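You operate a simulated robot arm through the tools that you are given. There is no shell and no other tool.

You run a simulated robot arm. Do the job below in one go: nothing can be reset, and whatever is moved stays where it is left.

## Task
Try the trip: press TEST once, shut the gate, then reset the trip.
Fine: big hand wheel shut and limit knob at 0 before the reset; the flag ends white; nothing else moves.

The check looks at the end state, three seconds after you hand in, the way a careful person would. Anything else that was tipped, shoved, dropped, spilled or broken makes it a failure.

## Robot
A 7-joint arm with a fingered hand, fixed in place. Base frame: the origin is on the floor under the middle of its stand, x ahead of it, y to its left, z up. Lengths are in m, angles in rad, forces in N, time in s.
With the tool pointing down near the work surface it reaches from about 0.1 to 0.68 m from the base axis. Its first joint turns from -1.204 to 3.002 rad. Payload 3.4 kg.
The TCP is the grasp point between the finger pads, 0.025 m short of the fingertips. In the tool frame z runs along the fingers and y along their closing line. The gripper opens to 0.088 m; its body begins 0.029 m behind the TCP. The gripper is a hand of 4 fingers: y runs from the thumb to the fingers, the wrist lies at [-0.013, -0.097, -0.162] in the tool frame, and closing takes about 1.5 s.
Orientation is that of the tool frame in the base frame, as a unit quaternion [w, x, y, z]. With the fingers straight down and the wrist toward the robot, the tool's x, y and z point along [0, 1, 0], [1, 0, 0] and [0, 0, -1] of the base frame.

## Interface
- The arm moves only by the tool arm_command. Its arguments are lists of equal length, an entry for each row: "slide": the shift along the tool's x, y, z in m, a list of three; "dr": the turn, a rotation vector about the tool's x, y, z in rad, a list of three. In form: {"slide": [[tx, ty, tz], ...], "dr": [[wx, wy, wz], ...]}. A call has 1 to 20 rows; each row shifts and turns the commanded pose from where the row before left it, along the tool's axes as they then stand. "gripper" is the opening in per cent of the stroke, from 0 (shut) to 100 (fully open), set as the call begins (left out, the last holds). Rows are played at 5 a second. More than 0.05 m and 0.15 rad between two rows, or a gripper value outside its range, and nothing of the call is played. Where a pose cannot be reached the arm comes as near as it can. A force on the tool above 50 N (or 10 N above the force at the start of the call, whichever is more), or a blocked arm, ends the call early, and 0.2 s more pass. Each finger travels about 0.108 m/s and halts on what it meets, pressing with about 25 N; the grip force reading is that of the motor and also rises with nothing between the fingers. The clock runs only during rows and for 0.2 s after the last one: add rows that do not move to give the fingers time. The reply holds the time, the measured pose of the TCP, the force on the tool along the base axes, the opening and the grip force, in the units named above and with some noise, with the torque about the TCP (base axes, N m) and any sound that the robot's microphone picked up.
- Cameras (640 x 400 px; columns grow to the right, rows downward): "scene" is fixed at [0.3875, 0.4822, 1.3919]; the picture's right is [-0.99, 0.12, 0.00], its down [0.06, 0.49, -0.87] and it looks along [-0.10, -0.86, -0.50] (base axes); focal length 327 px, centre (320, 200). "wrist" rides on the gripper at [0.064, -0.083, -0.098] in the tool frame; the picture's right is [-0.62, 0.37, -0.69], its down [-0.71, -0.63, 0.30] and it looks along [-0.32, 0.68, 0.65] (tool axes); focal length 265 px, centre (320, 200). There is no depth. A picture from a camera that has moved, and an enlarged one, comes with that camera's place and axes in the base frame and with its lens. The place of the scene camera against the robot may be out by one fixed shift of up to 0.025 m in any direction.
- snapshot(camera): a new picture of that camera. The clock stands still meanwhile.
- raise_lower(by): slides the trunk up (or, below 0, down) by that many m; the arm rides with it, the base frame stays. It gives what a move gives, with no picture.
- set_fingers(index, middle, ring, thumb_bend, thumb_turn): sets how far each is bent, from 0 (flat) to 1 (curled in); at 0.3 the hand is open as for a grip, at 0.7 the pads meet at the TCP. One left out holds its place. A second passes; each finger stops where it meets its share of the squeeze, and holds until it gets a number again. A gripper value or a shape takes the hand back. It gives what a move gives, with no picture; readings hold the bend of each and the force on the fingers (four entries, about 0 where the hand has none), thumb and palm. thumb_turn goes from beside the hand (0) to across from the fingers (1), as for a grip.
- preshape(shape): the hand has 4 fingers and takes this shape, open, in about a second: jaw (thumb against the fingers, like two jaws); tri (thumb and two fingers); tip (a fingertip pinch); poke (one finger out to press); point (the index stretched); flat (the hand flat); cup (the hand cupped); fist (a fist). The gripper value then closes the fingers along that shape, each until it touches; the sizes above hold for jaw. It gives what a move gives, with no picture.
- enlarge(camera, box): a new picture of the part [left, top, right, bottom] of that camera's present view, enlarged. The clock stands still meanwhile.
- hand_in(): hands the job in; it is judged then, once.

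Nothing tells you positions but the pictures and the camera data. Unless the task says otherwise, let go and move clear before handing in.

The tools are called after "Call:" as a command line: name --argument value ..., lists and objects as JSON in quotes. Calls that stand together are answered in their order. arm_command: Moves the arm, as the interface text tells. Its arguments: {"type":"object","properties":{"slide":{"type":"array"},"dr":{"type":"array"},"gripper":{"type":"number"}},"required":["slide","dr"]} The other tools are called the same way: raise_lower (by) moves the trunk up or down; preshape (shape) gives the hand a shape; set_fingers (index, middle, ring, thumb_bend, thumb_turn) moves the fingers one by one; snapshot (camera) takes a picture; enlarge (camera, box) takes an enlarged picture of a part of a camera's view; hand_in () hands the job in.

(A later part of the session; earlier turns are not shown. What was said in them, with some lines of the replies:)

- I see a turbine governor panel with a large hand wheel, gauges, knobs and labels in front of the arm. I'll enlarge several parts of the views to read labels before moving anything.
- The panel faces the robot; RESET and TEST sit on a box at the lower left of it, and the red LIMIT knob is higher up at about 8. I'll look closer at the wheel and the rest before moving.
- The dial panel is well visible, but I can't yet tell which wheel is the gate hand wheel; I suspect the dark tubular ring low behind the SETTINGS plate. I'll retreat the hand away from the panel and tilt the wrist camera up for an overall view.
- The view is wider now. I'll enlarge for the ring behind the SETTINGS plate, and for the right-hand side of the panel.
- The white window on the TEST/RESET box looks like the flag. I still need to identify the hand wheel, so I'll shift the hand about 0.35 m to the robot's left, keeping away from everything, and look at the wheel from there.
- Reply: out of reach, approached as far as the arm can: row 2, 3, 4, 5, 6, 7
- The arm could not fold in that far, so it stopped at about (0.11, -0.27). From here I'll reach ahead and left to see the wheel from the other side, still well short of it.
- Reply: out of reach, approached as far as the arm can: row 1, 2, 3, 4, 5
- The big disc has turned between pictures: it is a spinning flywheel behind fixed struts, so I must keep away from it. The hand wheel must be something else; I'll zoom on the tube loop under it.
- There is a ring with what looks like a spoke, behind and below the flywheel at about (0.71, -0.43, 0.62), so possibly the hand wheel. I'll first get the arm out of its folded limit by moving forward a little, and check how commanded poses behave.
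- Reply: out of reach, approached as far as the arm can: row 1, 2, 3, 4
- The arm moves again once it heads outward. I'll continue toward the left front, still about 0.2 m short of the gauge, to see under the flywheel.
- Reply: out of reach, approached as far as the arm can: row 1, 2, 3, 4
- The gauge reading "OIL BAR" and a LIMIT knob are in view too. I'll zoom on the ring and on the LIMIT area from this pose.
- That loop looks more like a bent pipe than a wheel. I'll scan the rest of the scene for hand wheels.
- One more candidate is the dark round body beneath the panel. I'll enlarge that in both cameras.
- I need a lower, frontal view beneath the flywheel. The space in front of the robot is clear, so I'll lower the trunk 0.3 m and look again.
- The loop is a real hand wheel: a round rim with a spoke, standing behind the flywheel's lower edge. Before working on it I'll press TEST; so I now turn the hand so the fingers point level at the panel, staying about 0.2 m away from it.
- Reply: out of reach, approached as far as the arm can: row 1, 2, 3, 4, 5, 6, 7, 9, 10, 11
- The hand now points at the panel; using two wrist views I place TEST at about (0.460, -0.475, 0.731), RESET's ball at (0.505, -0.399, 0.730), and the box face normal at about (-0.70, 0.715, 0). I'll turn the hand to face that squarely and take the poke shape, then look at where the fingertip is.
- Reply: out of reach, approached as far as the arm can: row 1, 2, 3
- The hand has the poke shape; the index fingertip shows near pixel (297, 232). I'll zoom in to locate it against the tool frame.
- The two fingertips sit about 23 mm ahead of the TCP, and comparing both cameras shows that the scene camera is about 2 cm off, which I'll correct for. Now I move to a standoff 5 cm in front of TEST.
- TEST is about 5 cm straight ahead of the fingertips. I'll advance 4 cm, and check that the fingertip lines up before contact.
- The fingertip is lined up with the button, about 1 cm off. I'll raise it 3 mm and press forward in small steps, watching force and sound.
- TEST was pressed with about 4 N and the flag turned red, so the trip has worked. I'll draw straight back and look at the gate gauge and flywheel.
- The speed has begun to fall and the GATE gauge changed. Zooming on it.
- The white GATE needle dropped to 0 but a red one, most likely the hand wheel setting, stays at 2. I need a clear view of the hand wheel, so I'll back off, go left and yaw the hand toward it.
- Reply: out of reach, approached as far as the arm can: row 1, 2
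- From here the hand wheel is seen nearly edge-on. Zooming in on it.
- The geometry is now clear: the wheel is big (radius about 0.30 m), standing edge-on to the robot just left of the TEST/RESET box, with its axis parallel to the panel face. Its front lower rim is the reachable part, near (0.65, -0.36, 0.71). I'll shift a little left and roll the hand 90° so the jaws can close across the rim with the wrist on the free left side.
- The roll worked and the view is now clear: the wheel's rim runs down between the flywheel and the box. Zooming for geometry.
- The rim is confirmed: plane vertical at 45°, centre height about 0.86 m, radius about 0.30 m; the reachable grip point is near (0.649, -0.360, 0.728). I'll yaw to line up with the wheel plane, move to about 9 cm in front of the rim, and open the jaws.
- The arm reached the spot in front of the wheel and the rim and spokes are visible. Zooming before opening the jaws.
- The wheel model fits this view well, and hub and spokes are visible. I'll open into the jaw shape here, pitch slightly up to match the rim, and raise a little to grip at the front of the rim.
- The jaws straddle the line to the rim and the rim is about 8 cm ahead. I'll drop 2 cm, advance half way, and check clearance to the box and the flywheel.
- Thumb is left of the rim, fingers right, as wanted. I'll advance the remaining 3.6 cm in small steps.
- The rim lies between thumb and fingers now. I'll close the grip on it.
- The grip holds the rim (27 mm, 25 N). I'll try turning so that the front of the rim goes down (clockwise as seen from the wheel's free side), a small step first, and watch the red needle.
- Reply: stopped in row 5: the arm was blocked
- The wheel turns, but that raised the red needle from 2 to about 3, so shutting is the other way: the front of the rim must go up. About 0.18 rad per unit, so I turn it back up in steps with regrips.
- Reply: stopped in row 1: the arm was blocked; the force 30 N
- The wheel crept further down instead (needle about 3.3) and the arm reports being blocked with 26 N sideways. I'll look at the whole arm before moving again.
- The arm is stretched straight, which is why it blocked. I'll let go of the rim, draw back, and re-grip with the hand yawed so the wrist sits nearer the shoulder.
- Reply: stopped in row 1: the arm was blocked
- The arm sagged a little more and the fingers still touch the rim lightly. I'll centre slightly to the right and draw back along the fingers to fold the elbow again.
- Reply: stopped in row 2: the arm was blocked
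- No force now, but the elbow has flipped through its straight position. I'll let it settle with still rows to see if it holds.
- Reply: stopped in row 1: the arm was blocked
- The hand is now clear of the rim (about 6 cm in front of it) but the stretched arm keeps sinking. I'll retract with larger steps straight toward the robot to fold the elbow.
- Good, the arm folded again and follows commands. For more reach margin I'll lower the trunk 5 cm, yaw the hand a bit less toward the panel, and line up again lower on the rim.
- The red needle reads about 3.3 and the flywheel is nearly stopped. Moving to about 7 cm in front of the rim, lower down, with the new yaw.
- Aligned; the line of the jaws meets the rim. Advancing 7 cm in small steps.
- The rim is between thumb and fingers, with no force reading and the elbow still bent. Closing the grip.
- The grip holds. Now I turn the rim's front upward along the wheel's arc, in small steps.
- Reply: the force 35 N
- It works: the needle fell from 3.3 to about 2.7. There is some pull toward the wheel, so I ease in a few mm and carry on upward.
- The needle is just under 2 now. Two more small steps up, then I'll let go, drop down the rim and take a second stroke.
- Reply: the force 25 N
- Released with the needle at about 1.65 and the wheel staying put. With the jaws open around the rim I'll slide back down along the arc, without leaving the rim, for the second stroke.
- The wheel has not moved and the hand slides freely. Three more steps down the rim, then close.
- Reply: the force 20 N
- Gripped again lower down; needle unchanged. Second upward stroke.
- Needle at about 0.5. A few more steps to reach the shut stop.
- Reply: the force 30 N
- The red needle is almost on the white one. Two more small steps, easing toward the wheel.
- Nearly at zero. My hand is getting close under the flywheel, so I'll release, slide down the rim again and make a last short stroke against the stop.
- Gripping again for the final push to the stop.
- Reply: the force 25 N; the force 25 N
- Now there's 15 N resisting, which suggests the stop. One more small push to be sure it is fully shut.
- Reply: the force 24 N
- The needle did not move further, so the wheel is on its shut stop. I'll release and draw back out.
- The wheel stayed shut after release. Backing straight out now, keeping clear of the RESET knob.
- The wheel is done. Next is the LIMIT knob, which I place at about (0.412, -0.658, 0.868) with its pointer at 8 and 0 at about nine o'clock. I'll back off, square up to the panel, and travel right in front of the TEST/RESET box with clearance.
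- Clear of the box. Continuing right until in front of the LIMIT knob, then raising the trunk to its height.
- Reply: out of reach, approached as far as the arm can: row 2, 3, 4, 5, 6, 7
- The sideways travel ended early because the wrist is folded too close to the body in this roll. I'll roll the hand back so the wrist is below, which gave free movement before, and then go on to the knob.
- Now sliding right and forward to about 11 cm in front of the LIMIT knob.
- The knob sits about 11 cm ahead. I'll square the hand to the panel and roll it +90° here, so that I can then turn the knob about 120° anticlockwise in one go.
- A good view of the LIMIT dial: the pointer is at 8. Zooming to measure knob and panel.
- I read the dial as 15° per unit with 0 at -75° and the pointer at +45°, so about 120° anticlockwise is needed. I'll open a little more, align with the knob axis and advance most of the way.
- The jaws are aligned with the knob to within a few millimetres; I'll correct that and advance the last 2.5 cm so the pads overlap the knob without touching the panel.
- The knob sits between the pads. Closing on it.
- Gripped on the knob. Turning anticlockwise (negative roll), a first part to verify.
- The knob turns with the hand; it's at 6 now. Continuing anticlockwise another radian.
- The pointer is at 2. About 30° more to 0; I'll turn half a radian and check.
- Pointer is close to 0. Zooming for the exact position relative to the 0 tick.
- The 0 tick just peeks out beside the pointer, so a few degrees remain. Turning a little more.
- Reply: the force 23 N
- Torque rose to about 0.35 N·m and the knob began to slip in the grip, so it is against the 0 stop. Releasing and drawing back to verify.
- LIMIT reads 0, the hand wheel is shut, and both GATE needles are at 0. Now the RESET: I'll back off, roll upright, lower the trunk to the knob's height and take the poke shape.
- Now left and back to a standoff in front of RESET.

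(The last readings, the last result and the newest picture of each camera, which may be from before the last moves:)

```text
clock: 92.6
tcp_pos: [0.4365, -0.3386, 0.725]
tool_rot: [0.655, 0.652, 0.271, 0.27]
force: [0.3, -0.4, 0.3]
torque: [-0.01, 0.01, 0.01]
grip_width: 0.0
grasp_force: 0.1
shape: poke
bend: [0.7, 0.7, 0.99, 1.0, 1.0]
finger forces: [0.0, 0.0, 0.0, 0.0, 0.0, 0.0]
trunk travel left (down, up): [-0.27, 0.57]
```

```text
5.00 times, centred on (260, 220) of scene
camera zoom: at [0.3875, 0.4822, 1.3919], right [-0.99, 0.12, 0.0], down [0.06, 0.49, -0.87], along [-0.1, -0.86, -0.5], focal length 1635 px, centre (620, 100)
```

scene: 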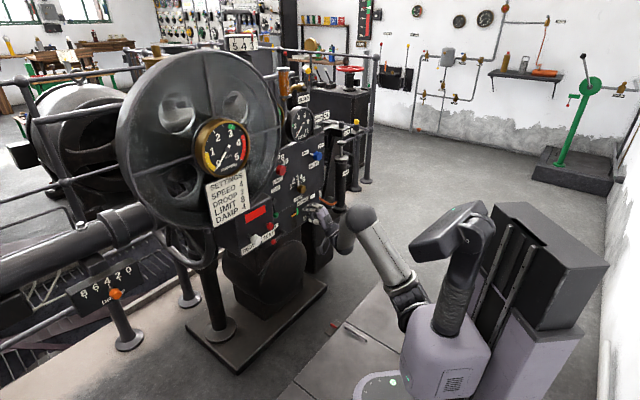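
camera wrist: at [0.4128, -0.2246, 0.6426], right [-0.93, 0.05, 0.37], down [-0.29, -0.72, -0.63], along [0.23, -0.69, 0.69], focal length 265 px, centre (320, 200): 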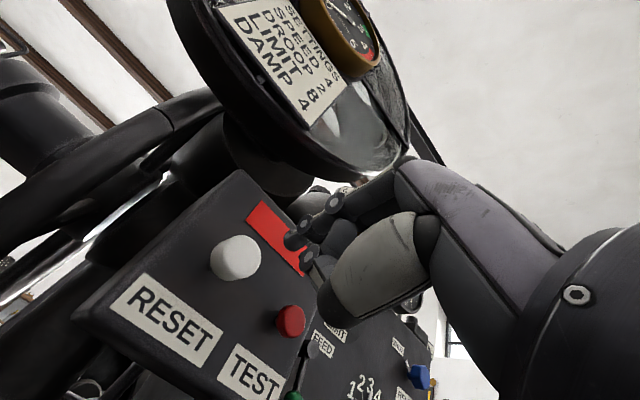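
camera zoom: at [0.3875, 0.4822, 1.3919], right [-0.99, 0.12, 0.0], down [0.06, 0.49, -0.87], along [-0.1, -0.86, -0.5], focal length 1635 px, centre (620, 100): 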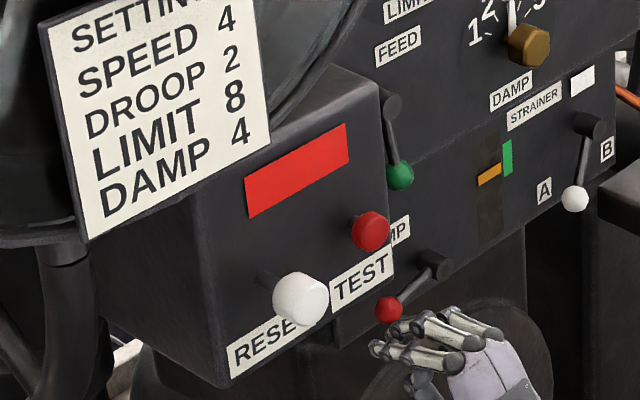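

The fingertip is lined up with RESET, about 5.5 cm in front of it. Advancing to just short of contact.

Call:
arm_command --slide '[[0.001, 0.002, 0.015], [0, 0, 0.015], [0, 0, 0.012], [0, 0, 0]]' --dr '[[0, 0, 0], [0, 0, 0], [0, 0, 0], [0, 0, 0]]'

Call:
enlarge --camera "wrist" --box '[160, 140, 400, 320]'

Call:
enlarge --camera "scene" --box '[220, 190, 300, 250]'

```text
clock: 93.6
tcp_pos: [0.4672, -0.3682, 0.7284]
tool_rot: [0.655, 0.652, 0.27, 0.269]
force: [0.0, 0.0, -0.3]
torque: [-0.01, 0.03, -0.03]
grip_width: 0.0002
grasp_force: 0.1
shape: poke
bend: [0.7, 0.7, 0.99, 1.0, 1.0]
finger forces: [0.0, 0.0, 0.1, 0.0, 0.0, 0.0]
trunk travel left (down, up): [-0.27, 0.57]
```

```text
2.22 times, centred on (280, 230) of wrist
camera zoom: at [0.4436, -0.2545, 0.6447], right [-0.93, 0.05, 0.37], down [-0.29, -0.72, -0.63], along [0.23, -0.69, 0.69], focal length 590 px, centre (409, 133)
```

zoom: 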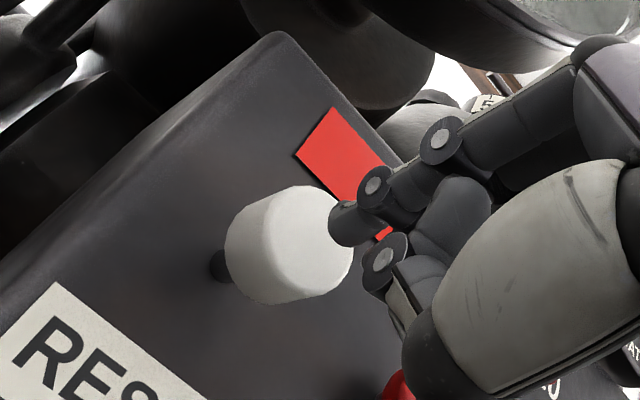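

```text
6.67 times, centred on (260, 220) of scene
camera zoom: at [0.3875, 0.4822, 1.3919], right [-0.99, 0.12, 0.0], down [0.06, 0.49, -0.87], along [-0.1, -0.86, -0.5], focal length 2180 px, centre (720, 67)
```

zoom: 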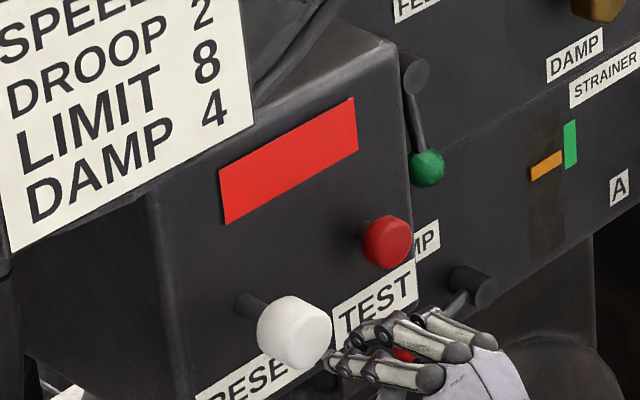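

Aligned with the knob's face. Now pressing gently in small steps.

Call:
arm_command --slide '[[-0.003, 0, 0.004], [0, 0, 0.004], [0, 0, 0.004], [0, 0, 0.003], [0, 0, 0]]' --dr '[[0, 0, 0], [0, 0, 0], [0, 0, 0], [0, 0, 0], [0, 0, 0]]'

Call:
enlarge --camera "scene" --box '[220, 190, 300, 250]'

Call:
enlarge --camera "wrist" --box '[160, 140, 400, 320]'

```text
clock: 94.8
tcp_pos: [0.4747, -0.3809, 0.7294]
tool_rot: [0.655, 0.652, 0.27, 0.27]
force: [-5.4, 4.9, -1.0]
torque: [-0.03, 0.0, 0.01]
grip_width: 0.0
grasp_force: 0.0
shape: poke
bend: [0.7, 0.7, 0.99, 1.0, 1.0]
finger forces: [7.2, 0.5, 0.1, 0.0, 0.0, 0.0]
trunk travel left (down, up): [-0.27, 0.57]
```

```text
6.67 times, centred on (260, 220) of scene
camera zoom: at [0.3875, 0.4822, 1.3919], right [-0.99, 0.12, 0.0], down [0.06, 0.49, -0.87], along [-0.1, -0.86, -0.5], focal length 2180 px, centre (720, 67)
```

zoom: 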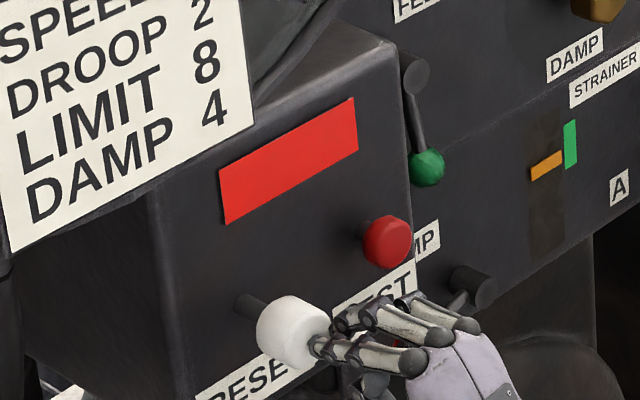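

```text
2.22 times, centred on (280, 230) of wrist
camera zoom: at [0.4515, -0.2666, 0.6459], right [-0.93, 0.05, 0.37], down [-0.29, -0.72, -0.63], along [0.23, -0.69, 0.69], focal length 590 px, centre (409, 133)
```

zoom: 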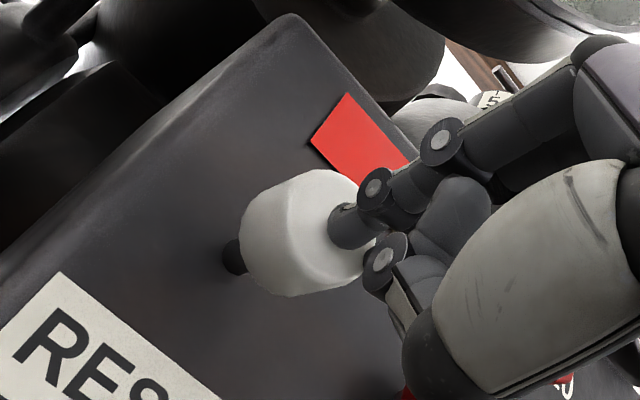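

Contact at about 7 N and the knob has not moved yet. A little more push to tell whether it gives or has to be pulled.

Call:
arm_command --slide '[[0, 0, 0.002], [0, 0, 0.002], [0, 0, 0.002], [0, 0, 0]]' --dr '[[0, 0, 0], [0, 0, 0], [0, 0, 0], [0, 0, 0]]'

Call:
enlarge --camera "scene" --box '[220, 190, 300, 250]'

```text
clock: 95.8
tcp_pos: [0.4756, -0.3801, 0.7295]
tool_rot: [0.656, 0.65, 0.271, 0.272]
force: [-19.1, 25.9, -2.5]
torque: [0.03, 0.05, 0.18]
grip_width: 0.0
grasp_force: 0.0
shape: poke
bend: [0.7, 0.7, 0.99, 1.0, 1.0]
finger forces: [23.6, 8.2, 0.0, 0.0, 0.1, 0.0]
trunk travel left (down, up): [-0.27, 0.57]
```

```text
6.67 times, centred on (260, 220) of scene
camera zoom: at [0.3875, 0.4822, 1.3919], right [-0.99, 0.12, 0.0], down [0.06, 0.49, -0.87], along [-0.1, -0.86, -0.5], focal length 2180 px, centre (720, 67)
```

zoom: 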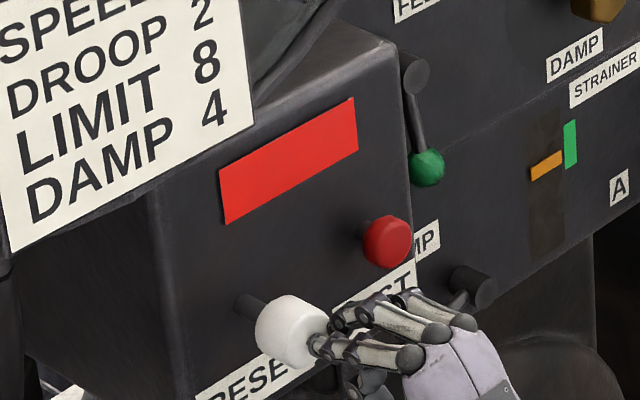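

It stays put at 30 N, so RESET is not a push knob; with its long stem it is made to be pulled. I'll back off, open the jaws and grip it instead.

Call:
arm_command --slide '[[0, 0, -0.01], [0, 0, -0.03], [0, 0, -0.04], [0, 0, 0]]' --dr '[[0, 0, 0], [0, 0, 0], [0, 0, 0], [0, 0, 0]]'

Call:
preshape --shape "jaw"

Call:
arm_command --slide '[[0, 0, 0], [0, 0, 0], [0, 0, 0], [0, 0, 0]]' --dr '[[0, 0, 0], [0, 0, 0], [0, 0, 0], [0, 0, 0]]' --gripper 70

Call:
snapshot --camera "wrist"

Call:
enlarge --camera "scene" --box '[210, 180, 310, 260]'

```text
clock: 96.8
tcp_pos: [0.423, -0.3263, 0.7282]
tool_rot: [0.655, 0.652, 0.27, 0.27]
force: [0.6, 0.3, 0.4]
torque: [-0.04, 0.06, -0.01]
grip_width: 0.0
grasp_force: 0.1
shape: poke
bend: [0.7, 0.7, 0.99, 1.0, 1.0]
finger forces: [0.0, 0.0, 0.1, 0.0, 0.0, 0.0]
trunk travel left (down, up): [-0.27, 0.57]
```

```text
clock: 97.7
tcp_pos: [0.4257, -0.3306, 0.7275]
tool_rot: [0.654, 0.653, 0.27, 0.27]
force: [0.5, 0.7, 0.5]
torque: [0.0, 0.0, 0.0]
grip_width: 0.0879
grasp_force: 0.0
shape: jaw
bend: [0.3, 0.3, 0.3, 0.3, 0.98]
finger forces: [0.0, 0.2, 0.0, 0.0, 0.1, 0.0]
trunk travel left (down, up): [-0.27, 0.57]
```

```text
clock: 98.7
tcp_pos: [0.4253, -0.3292, 0.7263]
tool_rot: [0.655, 0.653, 0.27, 0.27]
force: [-0.4, -0.4, 0.9]
torque: [0.03, -0.03, 0.02]
grip_width: 0.0618
grasp_force: 0.1
shape: jaw
bend: [0.27, 0.37, 0.34, 0.58, 0.99]
finger forces: [0.0, 0.1, 0.0, 0.0, 0.0, 0.0]
trunk travel left (down, up): [-0.27, 0.57]
```

```text
taken
camera wrist: at [0.402, -0.2164, 0.6441], right [-0.93, 0.05, 0.37], down [-0.29, -0.72, -0.63], along [0.23, -0.69, 0.69], focal length 265 px, centre (320, 200)
```

wrist: 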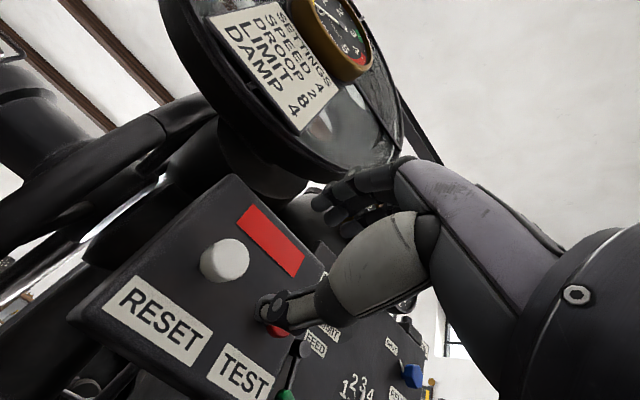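

```text
5.00 times, centred on (260, 220) of scene
camera zoom: at [0.3875, 0.4822, 1.3919], right [-0.99, 0.12, 0.0], down [0.06, 0.49, -0.87], along [-0.1, -0.86, -0.5], focal length 1635 px, centre (620, 100)
```

zoom: 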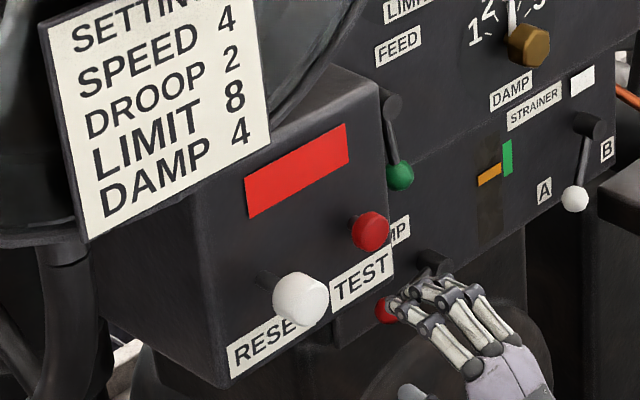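

Jaws are open in front of the knob. Aligning and advancing most of the way.

Call:
arm_command --slide '[[0.005, 0.001, 0.02], [0.004, 0, 0.025], [0, 0, 0.025], [0, 0, 0]]' --dr '[[0, 0, 0], [0, 0, 0], [0, 0, 0], [0, 0, 0]]'

Call:
snapshot --camera "wrist"

Call:
enlarge --camera "scene" --box '[210, 180, 310, 260]'

```text
clock: 99.7
tcp_pos: [0.4795, -0.3724, 0.7284]
tool_rot: [0.655, 0.652, 0.27, 0.269]
force: [-0.1, -0.4, -1.3]
torque: [-0.01, 0.04, -0.03]
grip_width: 0.0617
grasp_force: 0.1
shape: jaw
bend: [0.27, 0.37, 0.34, 0.58, 0.99]
finger forces: [0.0, 0.0, 0.1, 0.1, 0.0, 0.0]
trunk travel left (down, up): [-0.27, 0.57]
```

```text
taken
camera wrist: at [0.4564, -0.2582, 0.6465], right [-0.93, 0.05, 0.37], down [-0.29, -0.72, -0.63], along [0.23, -0.69, 0.69], focal length 265 px, centre (320, 200)
```

wrist: 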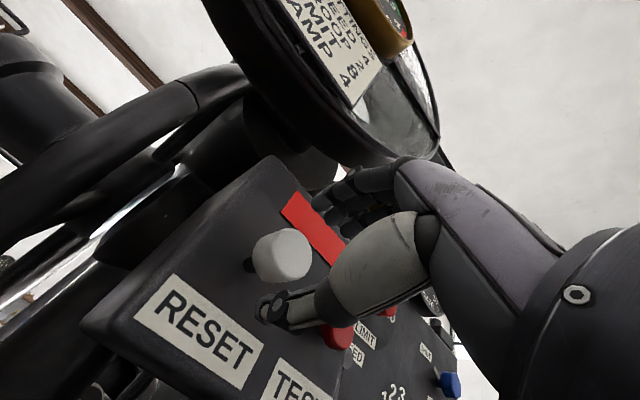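

```text
5.00 times, centred on (260, 220) of scene
camera zoom: at [0.3875, 0.4822, 1.3919], right [-0.99, 0.12, 0.0], down [0.06, 0.49, -0.87], along [-0.1, -0.86, -0.5], focal length 1635 px, centre (620, 100)
```

zoom: 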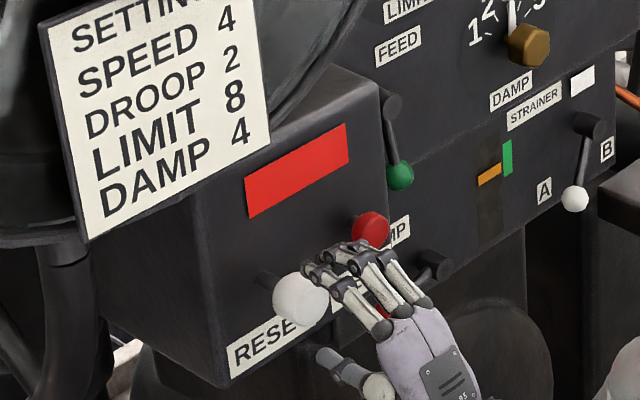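

The tool axis runs through the knob's centre. Advancing the last 3.6 cm; the right-most finger keeps about 3 cm from TEST.

Call:
arm_command --slide '[[0, 0, 0.013], [0, 0, 0.012], [0, 0, 0.01], [0, 0, 0]]' --dr '[[0, 0, 0], [0, 0, 0], [0, 0, 0], [0, 0, 0]]'

Call:
snapshot --camera "wrist"

Call:
enlarge --camera "scene" --box '[220, 180, 300, 240]'

```text
clock: 100.7
tcp_pos: [0.5031, -0.396, 0.7293]
tool_rot: [0.655, 0.653, 0.27, 0.27]
force: [0.5, 0.1, -0.2]
torque: [0.01, -0.03, -0.02]
grip_width: 0.0616
grasp_force: 0.2
shape: jaw
bend: [0.27, 0.37, 0.34, 0.58, 0.99]
finger forces: [0.0, 0.1, 0.0, 0.1, 0.0, 0.1]
trunk travel left (down, up): [-0.27, 0.57]
```

```text
taken
camera wrist: at [0.4802, -0.2826, 0.6469], right [-0.93, 0.05, 0.37], down [-0.29, -0.72, -0.63], along [0.23, -0.69, 0.69], focal length 265 px, centre (320, 200)
```

wrist: 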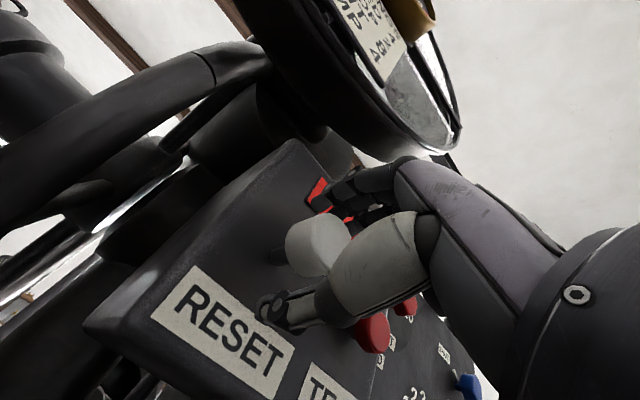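

```text
6.67 times, centred on (260, 210) of scene
camera zoom: at [0.3875, 0.4822, 1.3919], right [-0.99, 0.12, 0.0], down [0.06, 0.49, -0.87], along [-0.1, -0.86, -0.5], focal length 2180 px, centre (720, 133)
```

zoom: 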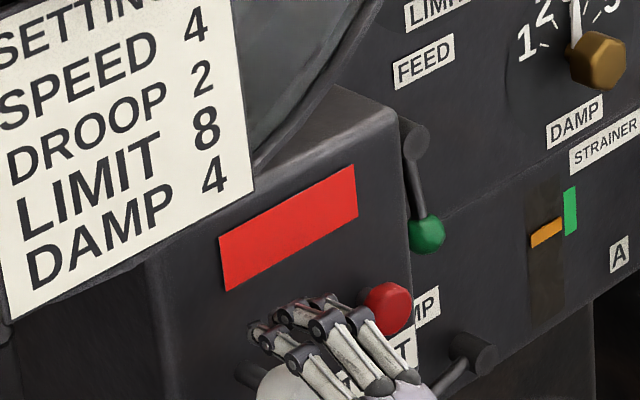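

The knob is between thumb and fingers. To keep the ring finger away from TEST, I'll close only index, middle and thumb on the knob.

Call:
set_fingers --index 0.75 --middle 0.75 --thumb_bend 0.8

Call:
snapshot --camera "wrist"

Call:
enlarge --camera "scene" --box '[220, 180, 300, 240]'

```text
clock: 101.7
tcp_pos: [0.5039, -0.3964, 0.7294]
tool_rot: [0.656, 0.652, 0.27, 0.269]
force: [-1.4, -3.8, -3.5]
torque: [0.08, 0.1, -0.01]
grip_width: 0.0094
grasp_force: 17.5
shape: fingers
bend: [0.74, 0.73, 0.34, 0.69, 0.98]
finger forces: [11.2, 7.7, 0.0, 0.0, 16.2, 0.0]
trunk travel left (down, up): [-0.27, 0.57]
```

```text
taken
camera wrist: at [0.48, -0.2828, 0.6465], right [-0.93, 0.05, 0.37], down [-0.29, -0.72, -0.63], along [0.23, -0.69, 0.69], focal length 265 px, centre (320, 200)
```

wrist: 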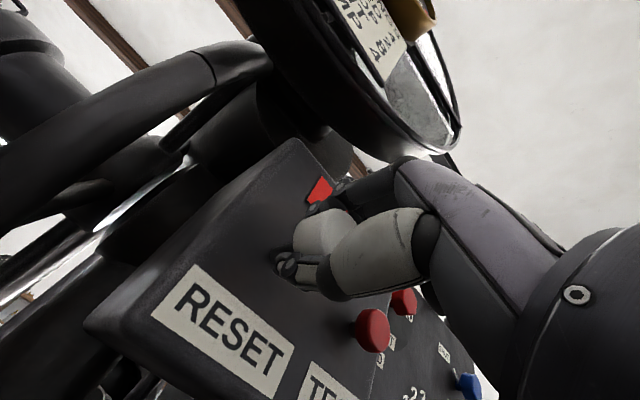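

```text
6.67 times, centred on (260, 210) of scene
camera zoom: at [0.3875, 0.4822, 1.3919], right [-0.99, 0.12, 0.0], down [0.06, 0.49, -0.87], along [-0.1, -0.86, -0.5], focal length 2180 px, centre (720, 133)
```

zoom: 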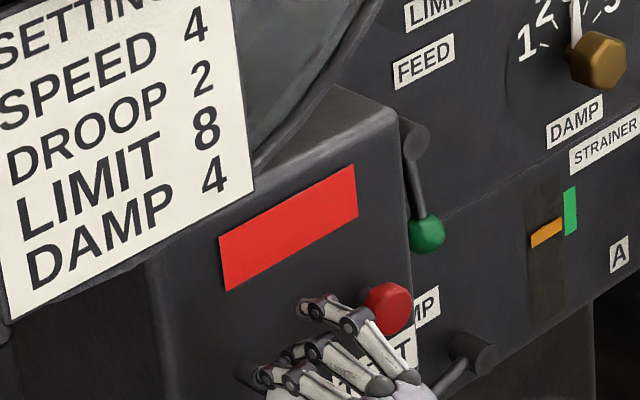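

Index, middle and thumb hold the knob; the ring finger reads zero force. Pulling straight out in small steps and watching the flag.

Call:
arm_command --slide '[[0, 0, -0.003], [0, 0, -0.003], [0, 0, -0.003], [0, 0, -0.003], [0, 0, 0]]' --dr '[[0, 0, 0], [0, 0, 0], [0, 0, 0], [0, 0, 0], [0, 0, 0]]'

Call:
enlarge --camera "scene" --box '[220, 180, 300, 240]'

Call:
snapshot --camera "wrist"

```text
clock: 102.9
tcp_pos: [0.4938, -0.3885, 0.7292]
tool_rot: [0.655, 0.652, 0.27, 0.269]
force: [-0.1, -5.0, -1.9]
torque: [0.06, 0.11, -0.02]
grip_width: 0.0097
grasp_force: 17.7
shape: fingers
bend: [0.74, 0.73, 0.34, 0.69, 0.98]
finger forces: [11.3, 8.0, 0.1, 0.1, 15.4, 0.0]
trunk travel left (down, up): [-0.27, 0.57]
```

```text
6.67 times, centred on (260, 210) of scene
camera zoom: at [0.3875, 0.4822, 1.3919], right [-0.99, 0.12, 0.0], down [0.06, 0.49, -0.87], along [-0.1, -0.86, -0.5], focal length 2180 px, centre (720, 133)
```

zoom: 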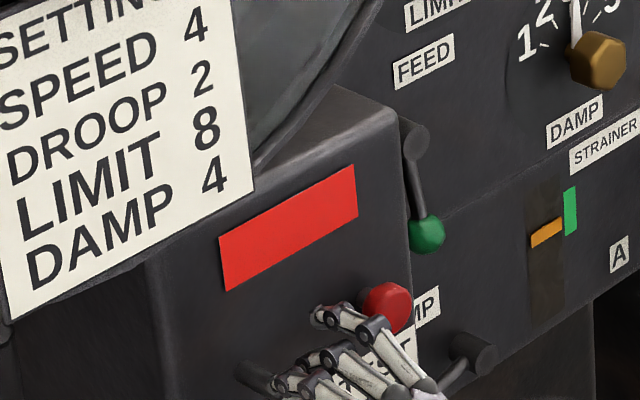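

```text
taken
camera wrist: at [0.4722, -0.2751, 0.6464], right [-0.93, 0.05, 0.37], down [-0.29, -0.72, -0.63], along [0.23, -0.69, 0.69], focal length 265 px, centre (320, 200)
```

wrist: 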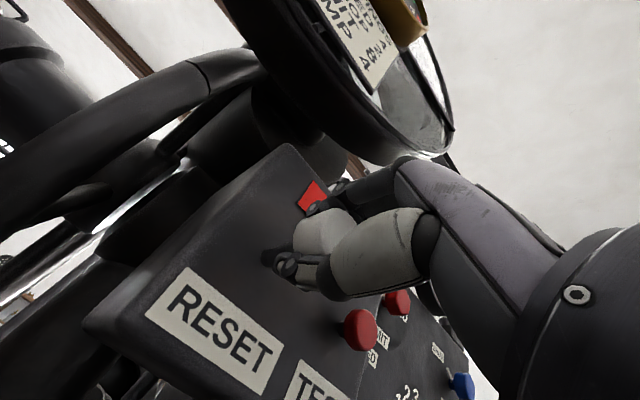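

The knob comes out with the hand at only a few newtons. Pulling on.

Call:
arm_command --slide '[[0, 0, -0.003], [0, 0, -0.003], [0, 0, -0.003], [0, 0, 0]]' --dr '[[0, 0, 0], [0, 0, 0], [0, 0, 0], [0, 0, 0]]'

Call:
enlarge --camera "scene" --box '[220, 180, 300, 240]'

```text
clock: 103.9
tcp_pos: [0.4892, -0.3833, 0.7294]
tool_rot: [0.655, 0.652, 0.27, 0.27]
force: [-0.7, -6.2, -0.3]
torque: [0.05, 0.11, -0.01]
grip_width: 0.0095
grasp_force: 17.6
shape: fingers
bend: [0.74, 0.73, 0.34, 0.69, 0.98]
finger forces: [11.2, 8.9, 0.0, 0.0, 14.3, 0.0]
trunk travel left (down, up): [-0.27, 0.57]
```

```text
6.67 times, centred on (260, 210) of scene
camera zoom: at [0.3875, 0.4822, 1.3919], right [-0.99, 0.12, 0.0], down [0.06, 0.49, -0.87], along [-0.1, -0.86, -0.5], focal length 2180 px, centre (720, 133)
```

zoom: 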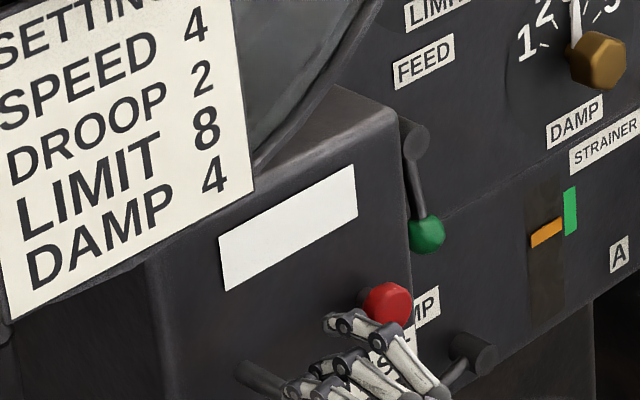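

The flag turned white. I'll ease the knob back in to where it was (it pulls inward slightly like a spring), then let go.

Call:
arm_command --slide '[[0, 0, 0.004], [0, 0, 0.005], [0, 0, 0.005], [0, 0, 0.004], [0, 0, 0]]' --dr '[[0, 0, 0], [0, 0, 0], [0, 0, 0], [0, 0, 0], [0, 0, 0]]'

Call:
set_fingers --index 0.25 --middle 0.3 --ring 0.3 --thumb_bend 0.5

Call:
enlarge --camera "scene" --box '[220, 180, 300, 240]'

Call:
snapshot --camera "wrist"

```text
clock: 105.1
tcp_pos: [0.5023, -0.3966, 0.7286]
tool_rot: [0.655, 0.652, 0.27, 0.269]
force: [-0.3, -4.7, -1.7]
torque: [0.06, 0.08, 0.01]
grip_width: 0.0093
grasp_force: 16.6
shape: fingers
bend: [0.74, 0.73, 0.34, 0.69, 0.98]
finger forces: [10.8, 7.8, 0.0, 0.0, 14.8, 0.1]
trunk travel left (down, up): [-0.27, 0.57]
```

```text
clock: 106.1
tcp_pos: [0.5022, -0.3955, 0.73]
tool_rot: [0.654, 0.653, 0.27, 0.27]
force: [-0.3, 0.2, 0.1]
torque: [0.04, 0.04, -0.02]
grip_width: 0.0691
grasp_force: 0.0
shape: fingers
bend: [0.25, 0.3, 0.3, 0.5, 0.99]
finger forces: [0.0, 0.0, 0.1, 0.1, 0.0, 0.0]
trunk travel left (down, up): [-0.27, 0.57]
```

```text
6.67 times, centred on (260, 210) of scene
camera zoom: at [0.3875, 0.4822, 1.3919], right [-0.99, 0.12, 0.0], down [0.06, 0.49, -0.87], along [-0.1, -0.86, -0.5], focal length 2180 px, centre (720, 133)
```

zoom: 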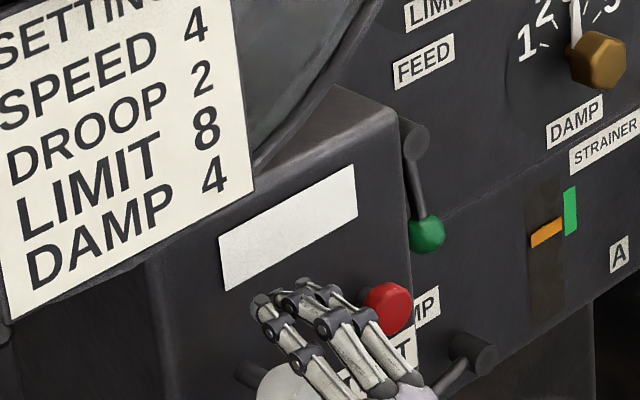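

```text
taken
camera wrist: at [0.4788, -0.281, 0.6466], right [-0.93, 0.05, 0.37], down [-0.29, -0.72, -0.63], along [0.23, -0.69, 0.69], focal length 265 px, centre (320, 200)
```

wrist: 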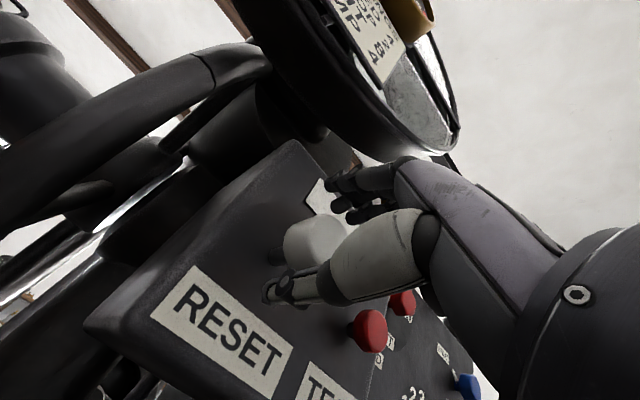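

The flag stays white and the knob is free of the hand. Backing straight out and then checking everything.

Call:
arm_command --slide '[[0, 0, -0.015], [0, 0, -0.03], [0, 0, -0.035], [0, 0, -0.035], [0, 0, 0], [0, 0, 0]]' --dr '[[0, 0, 0], [0, 0, 0], [0, 0, 0], [0, 0, 0], [0, 0, 0], [0, 0, 0]]'

Call:
snapshot --camera "scene"

Call:
enlarge --camera "scene" --box '[240, 95, 360, 255]'

Call:
enlarge --camera "scene" --box '[270, 95, 330, 145]'

Call:
snapshot --camera "wrist"

```text
clock: 107.5
tcp_pos: [0.421, -0.3146, 0.7291]
tool_rot: [0.655, 0.652, 0.271, 0.27]
force: [0.0, 0.2, 0.0]
torque: [-0.02, -0.03, 0.02]
grip_width: 0.0689
grasp_force: 0.0
shape: fingers
bend: [0.25, 0.3, 0.3, 0.5, 0.99]
finger forces: [0.0, 0.1, 0.1, 0.1, 0.1, 0.0]
trunk travel left (down, up): [-0.27, 0.57]
```

```text
taken
```

scene: 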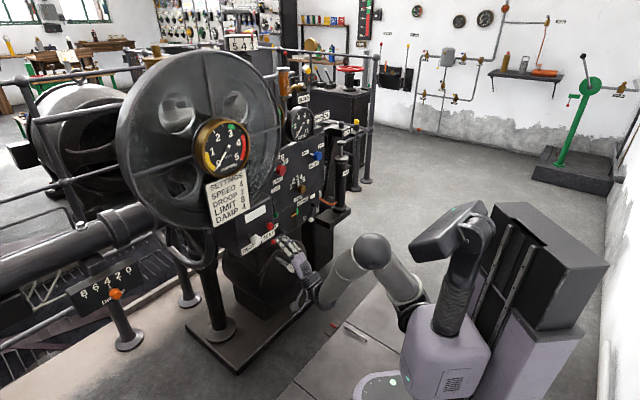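

```text
2.50 times, centred on (300, 175) of scene
camera zoom: at [0.3875, 0.4822, 1.3919], right [-0.99, 0.12, 0.0], down [0.06, 0.49, -0.87], along [-0.1, -0.86, -0.5], focal length 818 px, centre (370, 262)
```

zoom: 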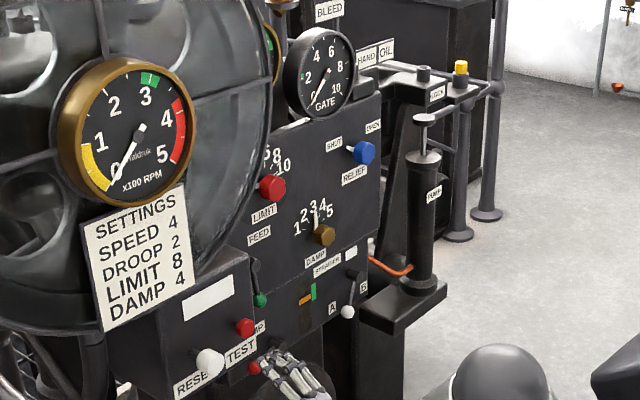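

```text
8.00 times, centred on (300, 120) of scene
camera zoom: at [0.3875, 0.4822, 1.3919], right [-0.99, 0.12, 0.0], down [0.06, 0.49, -0.87], along [-0.1, -0.86, -0.5], focal length 2616 px, centre (480, 840)
```

zoom: 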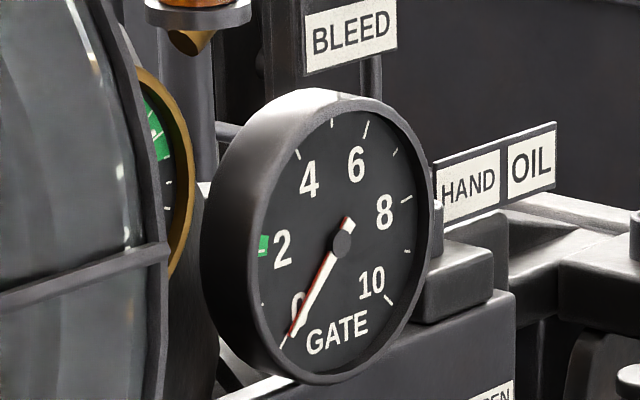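

```text
taken
camera wrist: at [0.3976, -0.2002, 0.645], right [-0.93, 0.05, 0.37], down [-0.29, -0.72, -0.63], along [0.23, -0.69, 0.69], focal length 265 px, centre (320, 200)
```

wrist: 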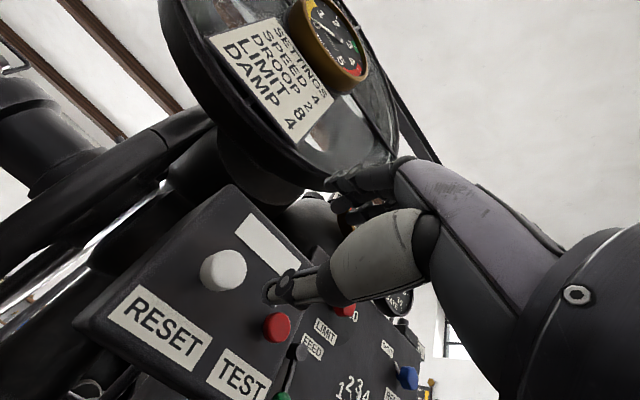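

All checks out: flag white, both GATE needles at 0, LIMIT left at 0, flywheel stopped, and the other levers and knobs are where they were at the start. The hand is clear and holding nothing, so I hand in.

Call:
hand_in

```text
The job is handed in.
```

The trip test is done and handed in. I pressed TEST once and the flag went red. I then shut the big hand wheel to its stop, turned LIMIT from 8 to 0, and pulled RESET. The flag is white and both GATE needles are at 0.

- **Hand wheel:** my first turn went the wrong way and took the wheel setting from 2 up to about 3.3 before I reversed it. It then went down to the stop and stayed there after I let go.
- **RESET:** I pushed it first, up to about 30 N, and it did not move. It turned out to be a pull knob. After the flag turned white I eased it back in.
- **Everything else:** the FEED, SUMP and STRAINER levers sit where they did at the start. DAMP and RELIEF look unchanged, and I did not touch DROOP, SPEED or the flywheel. The hand is clear of the panel and holding nothing.
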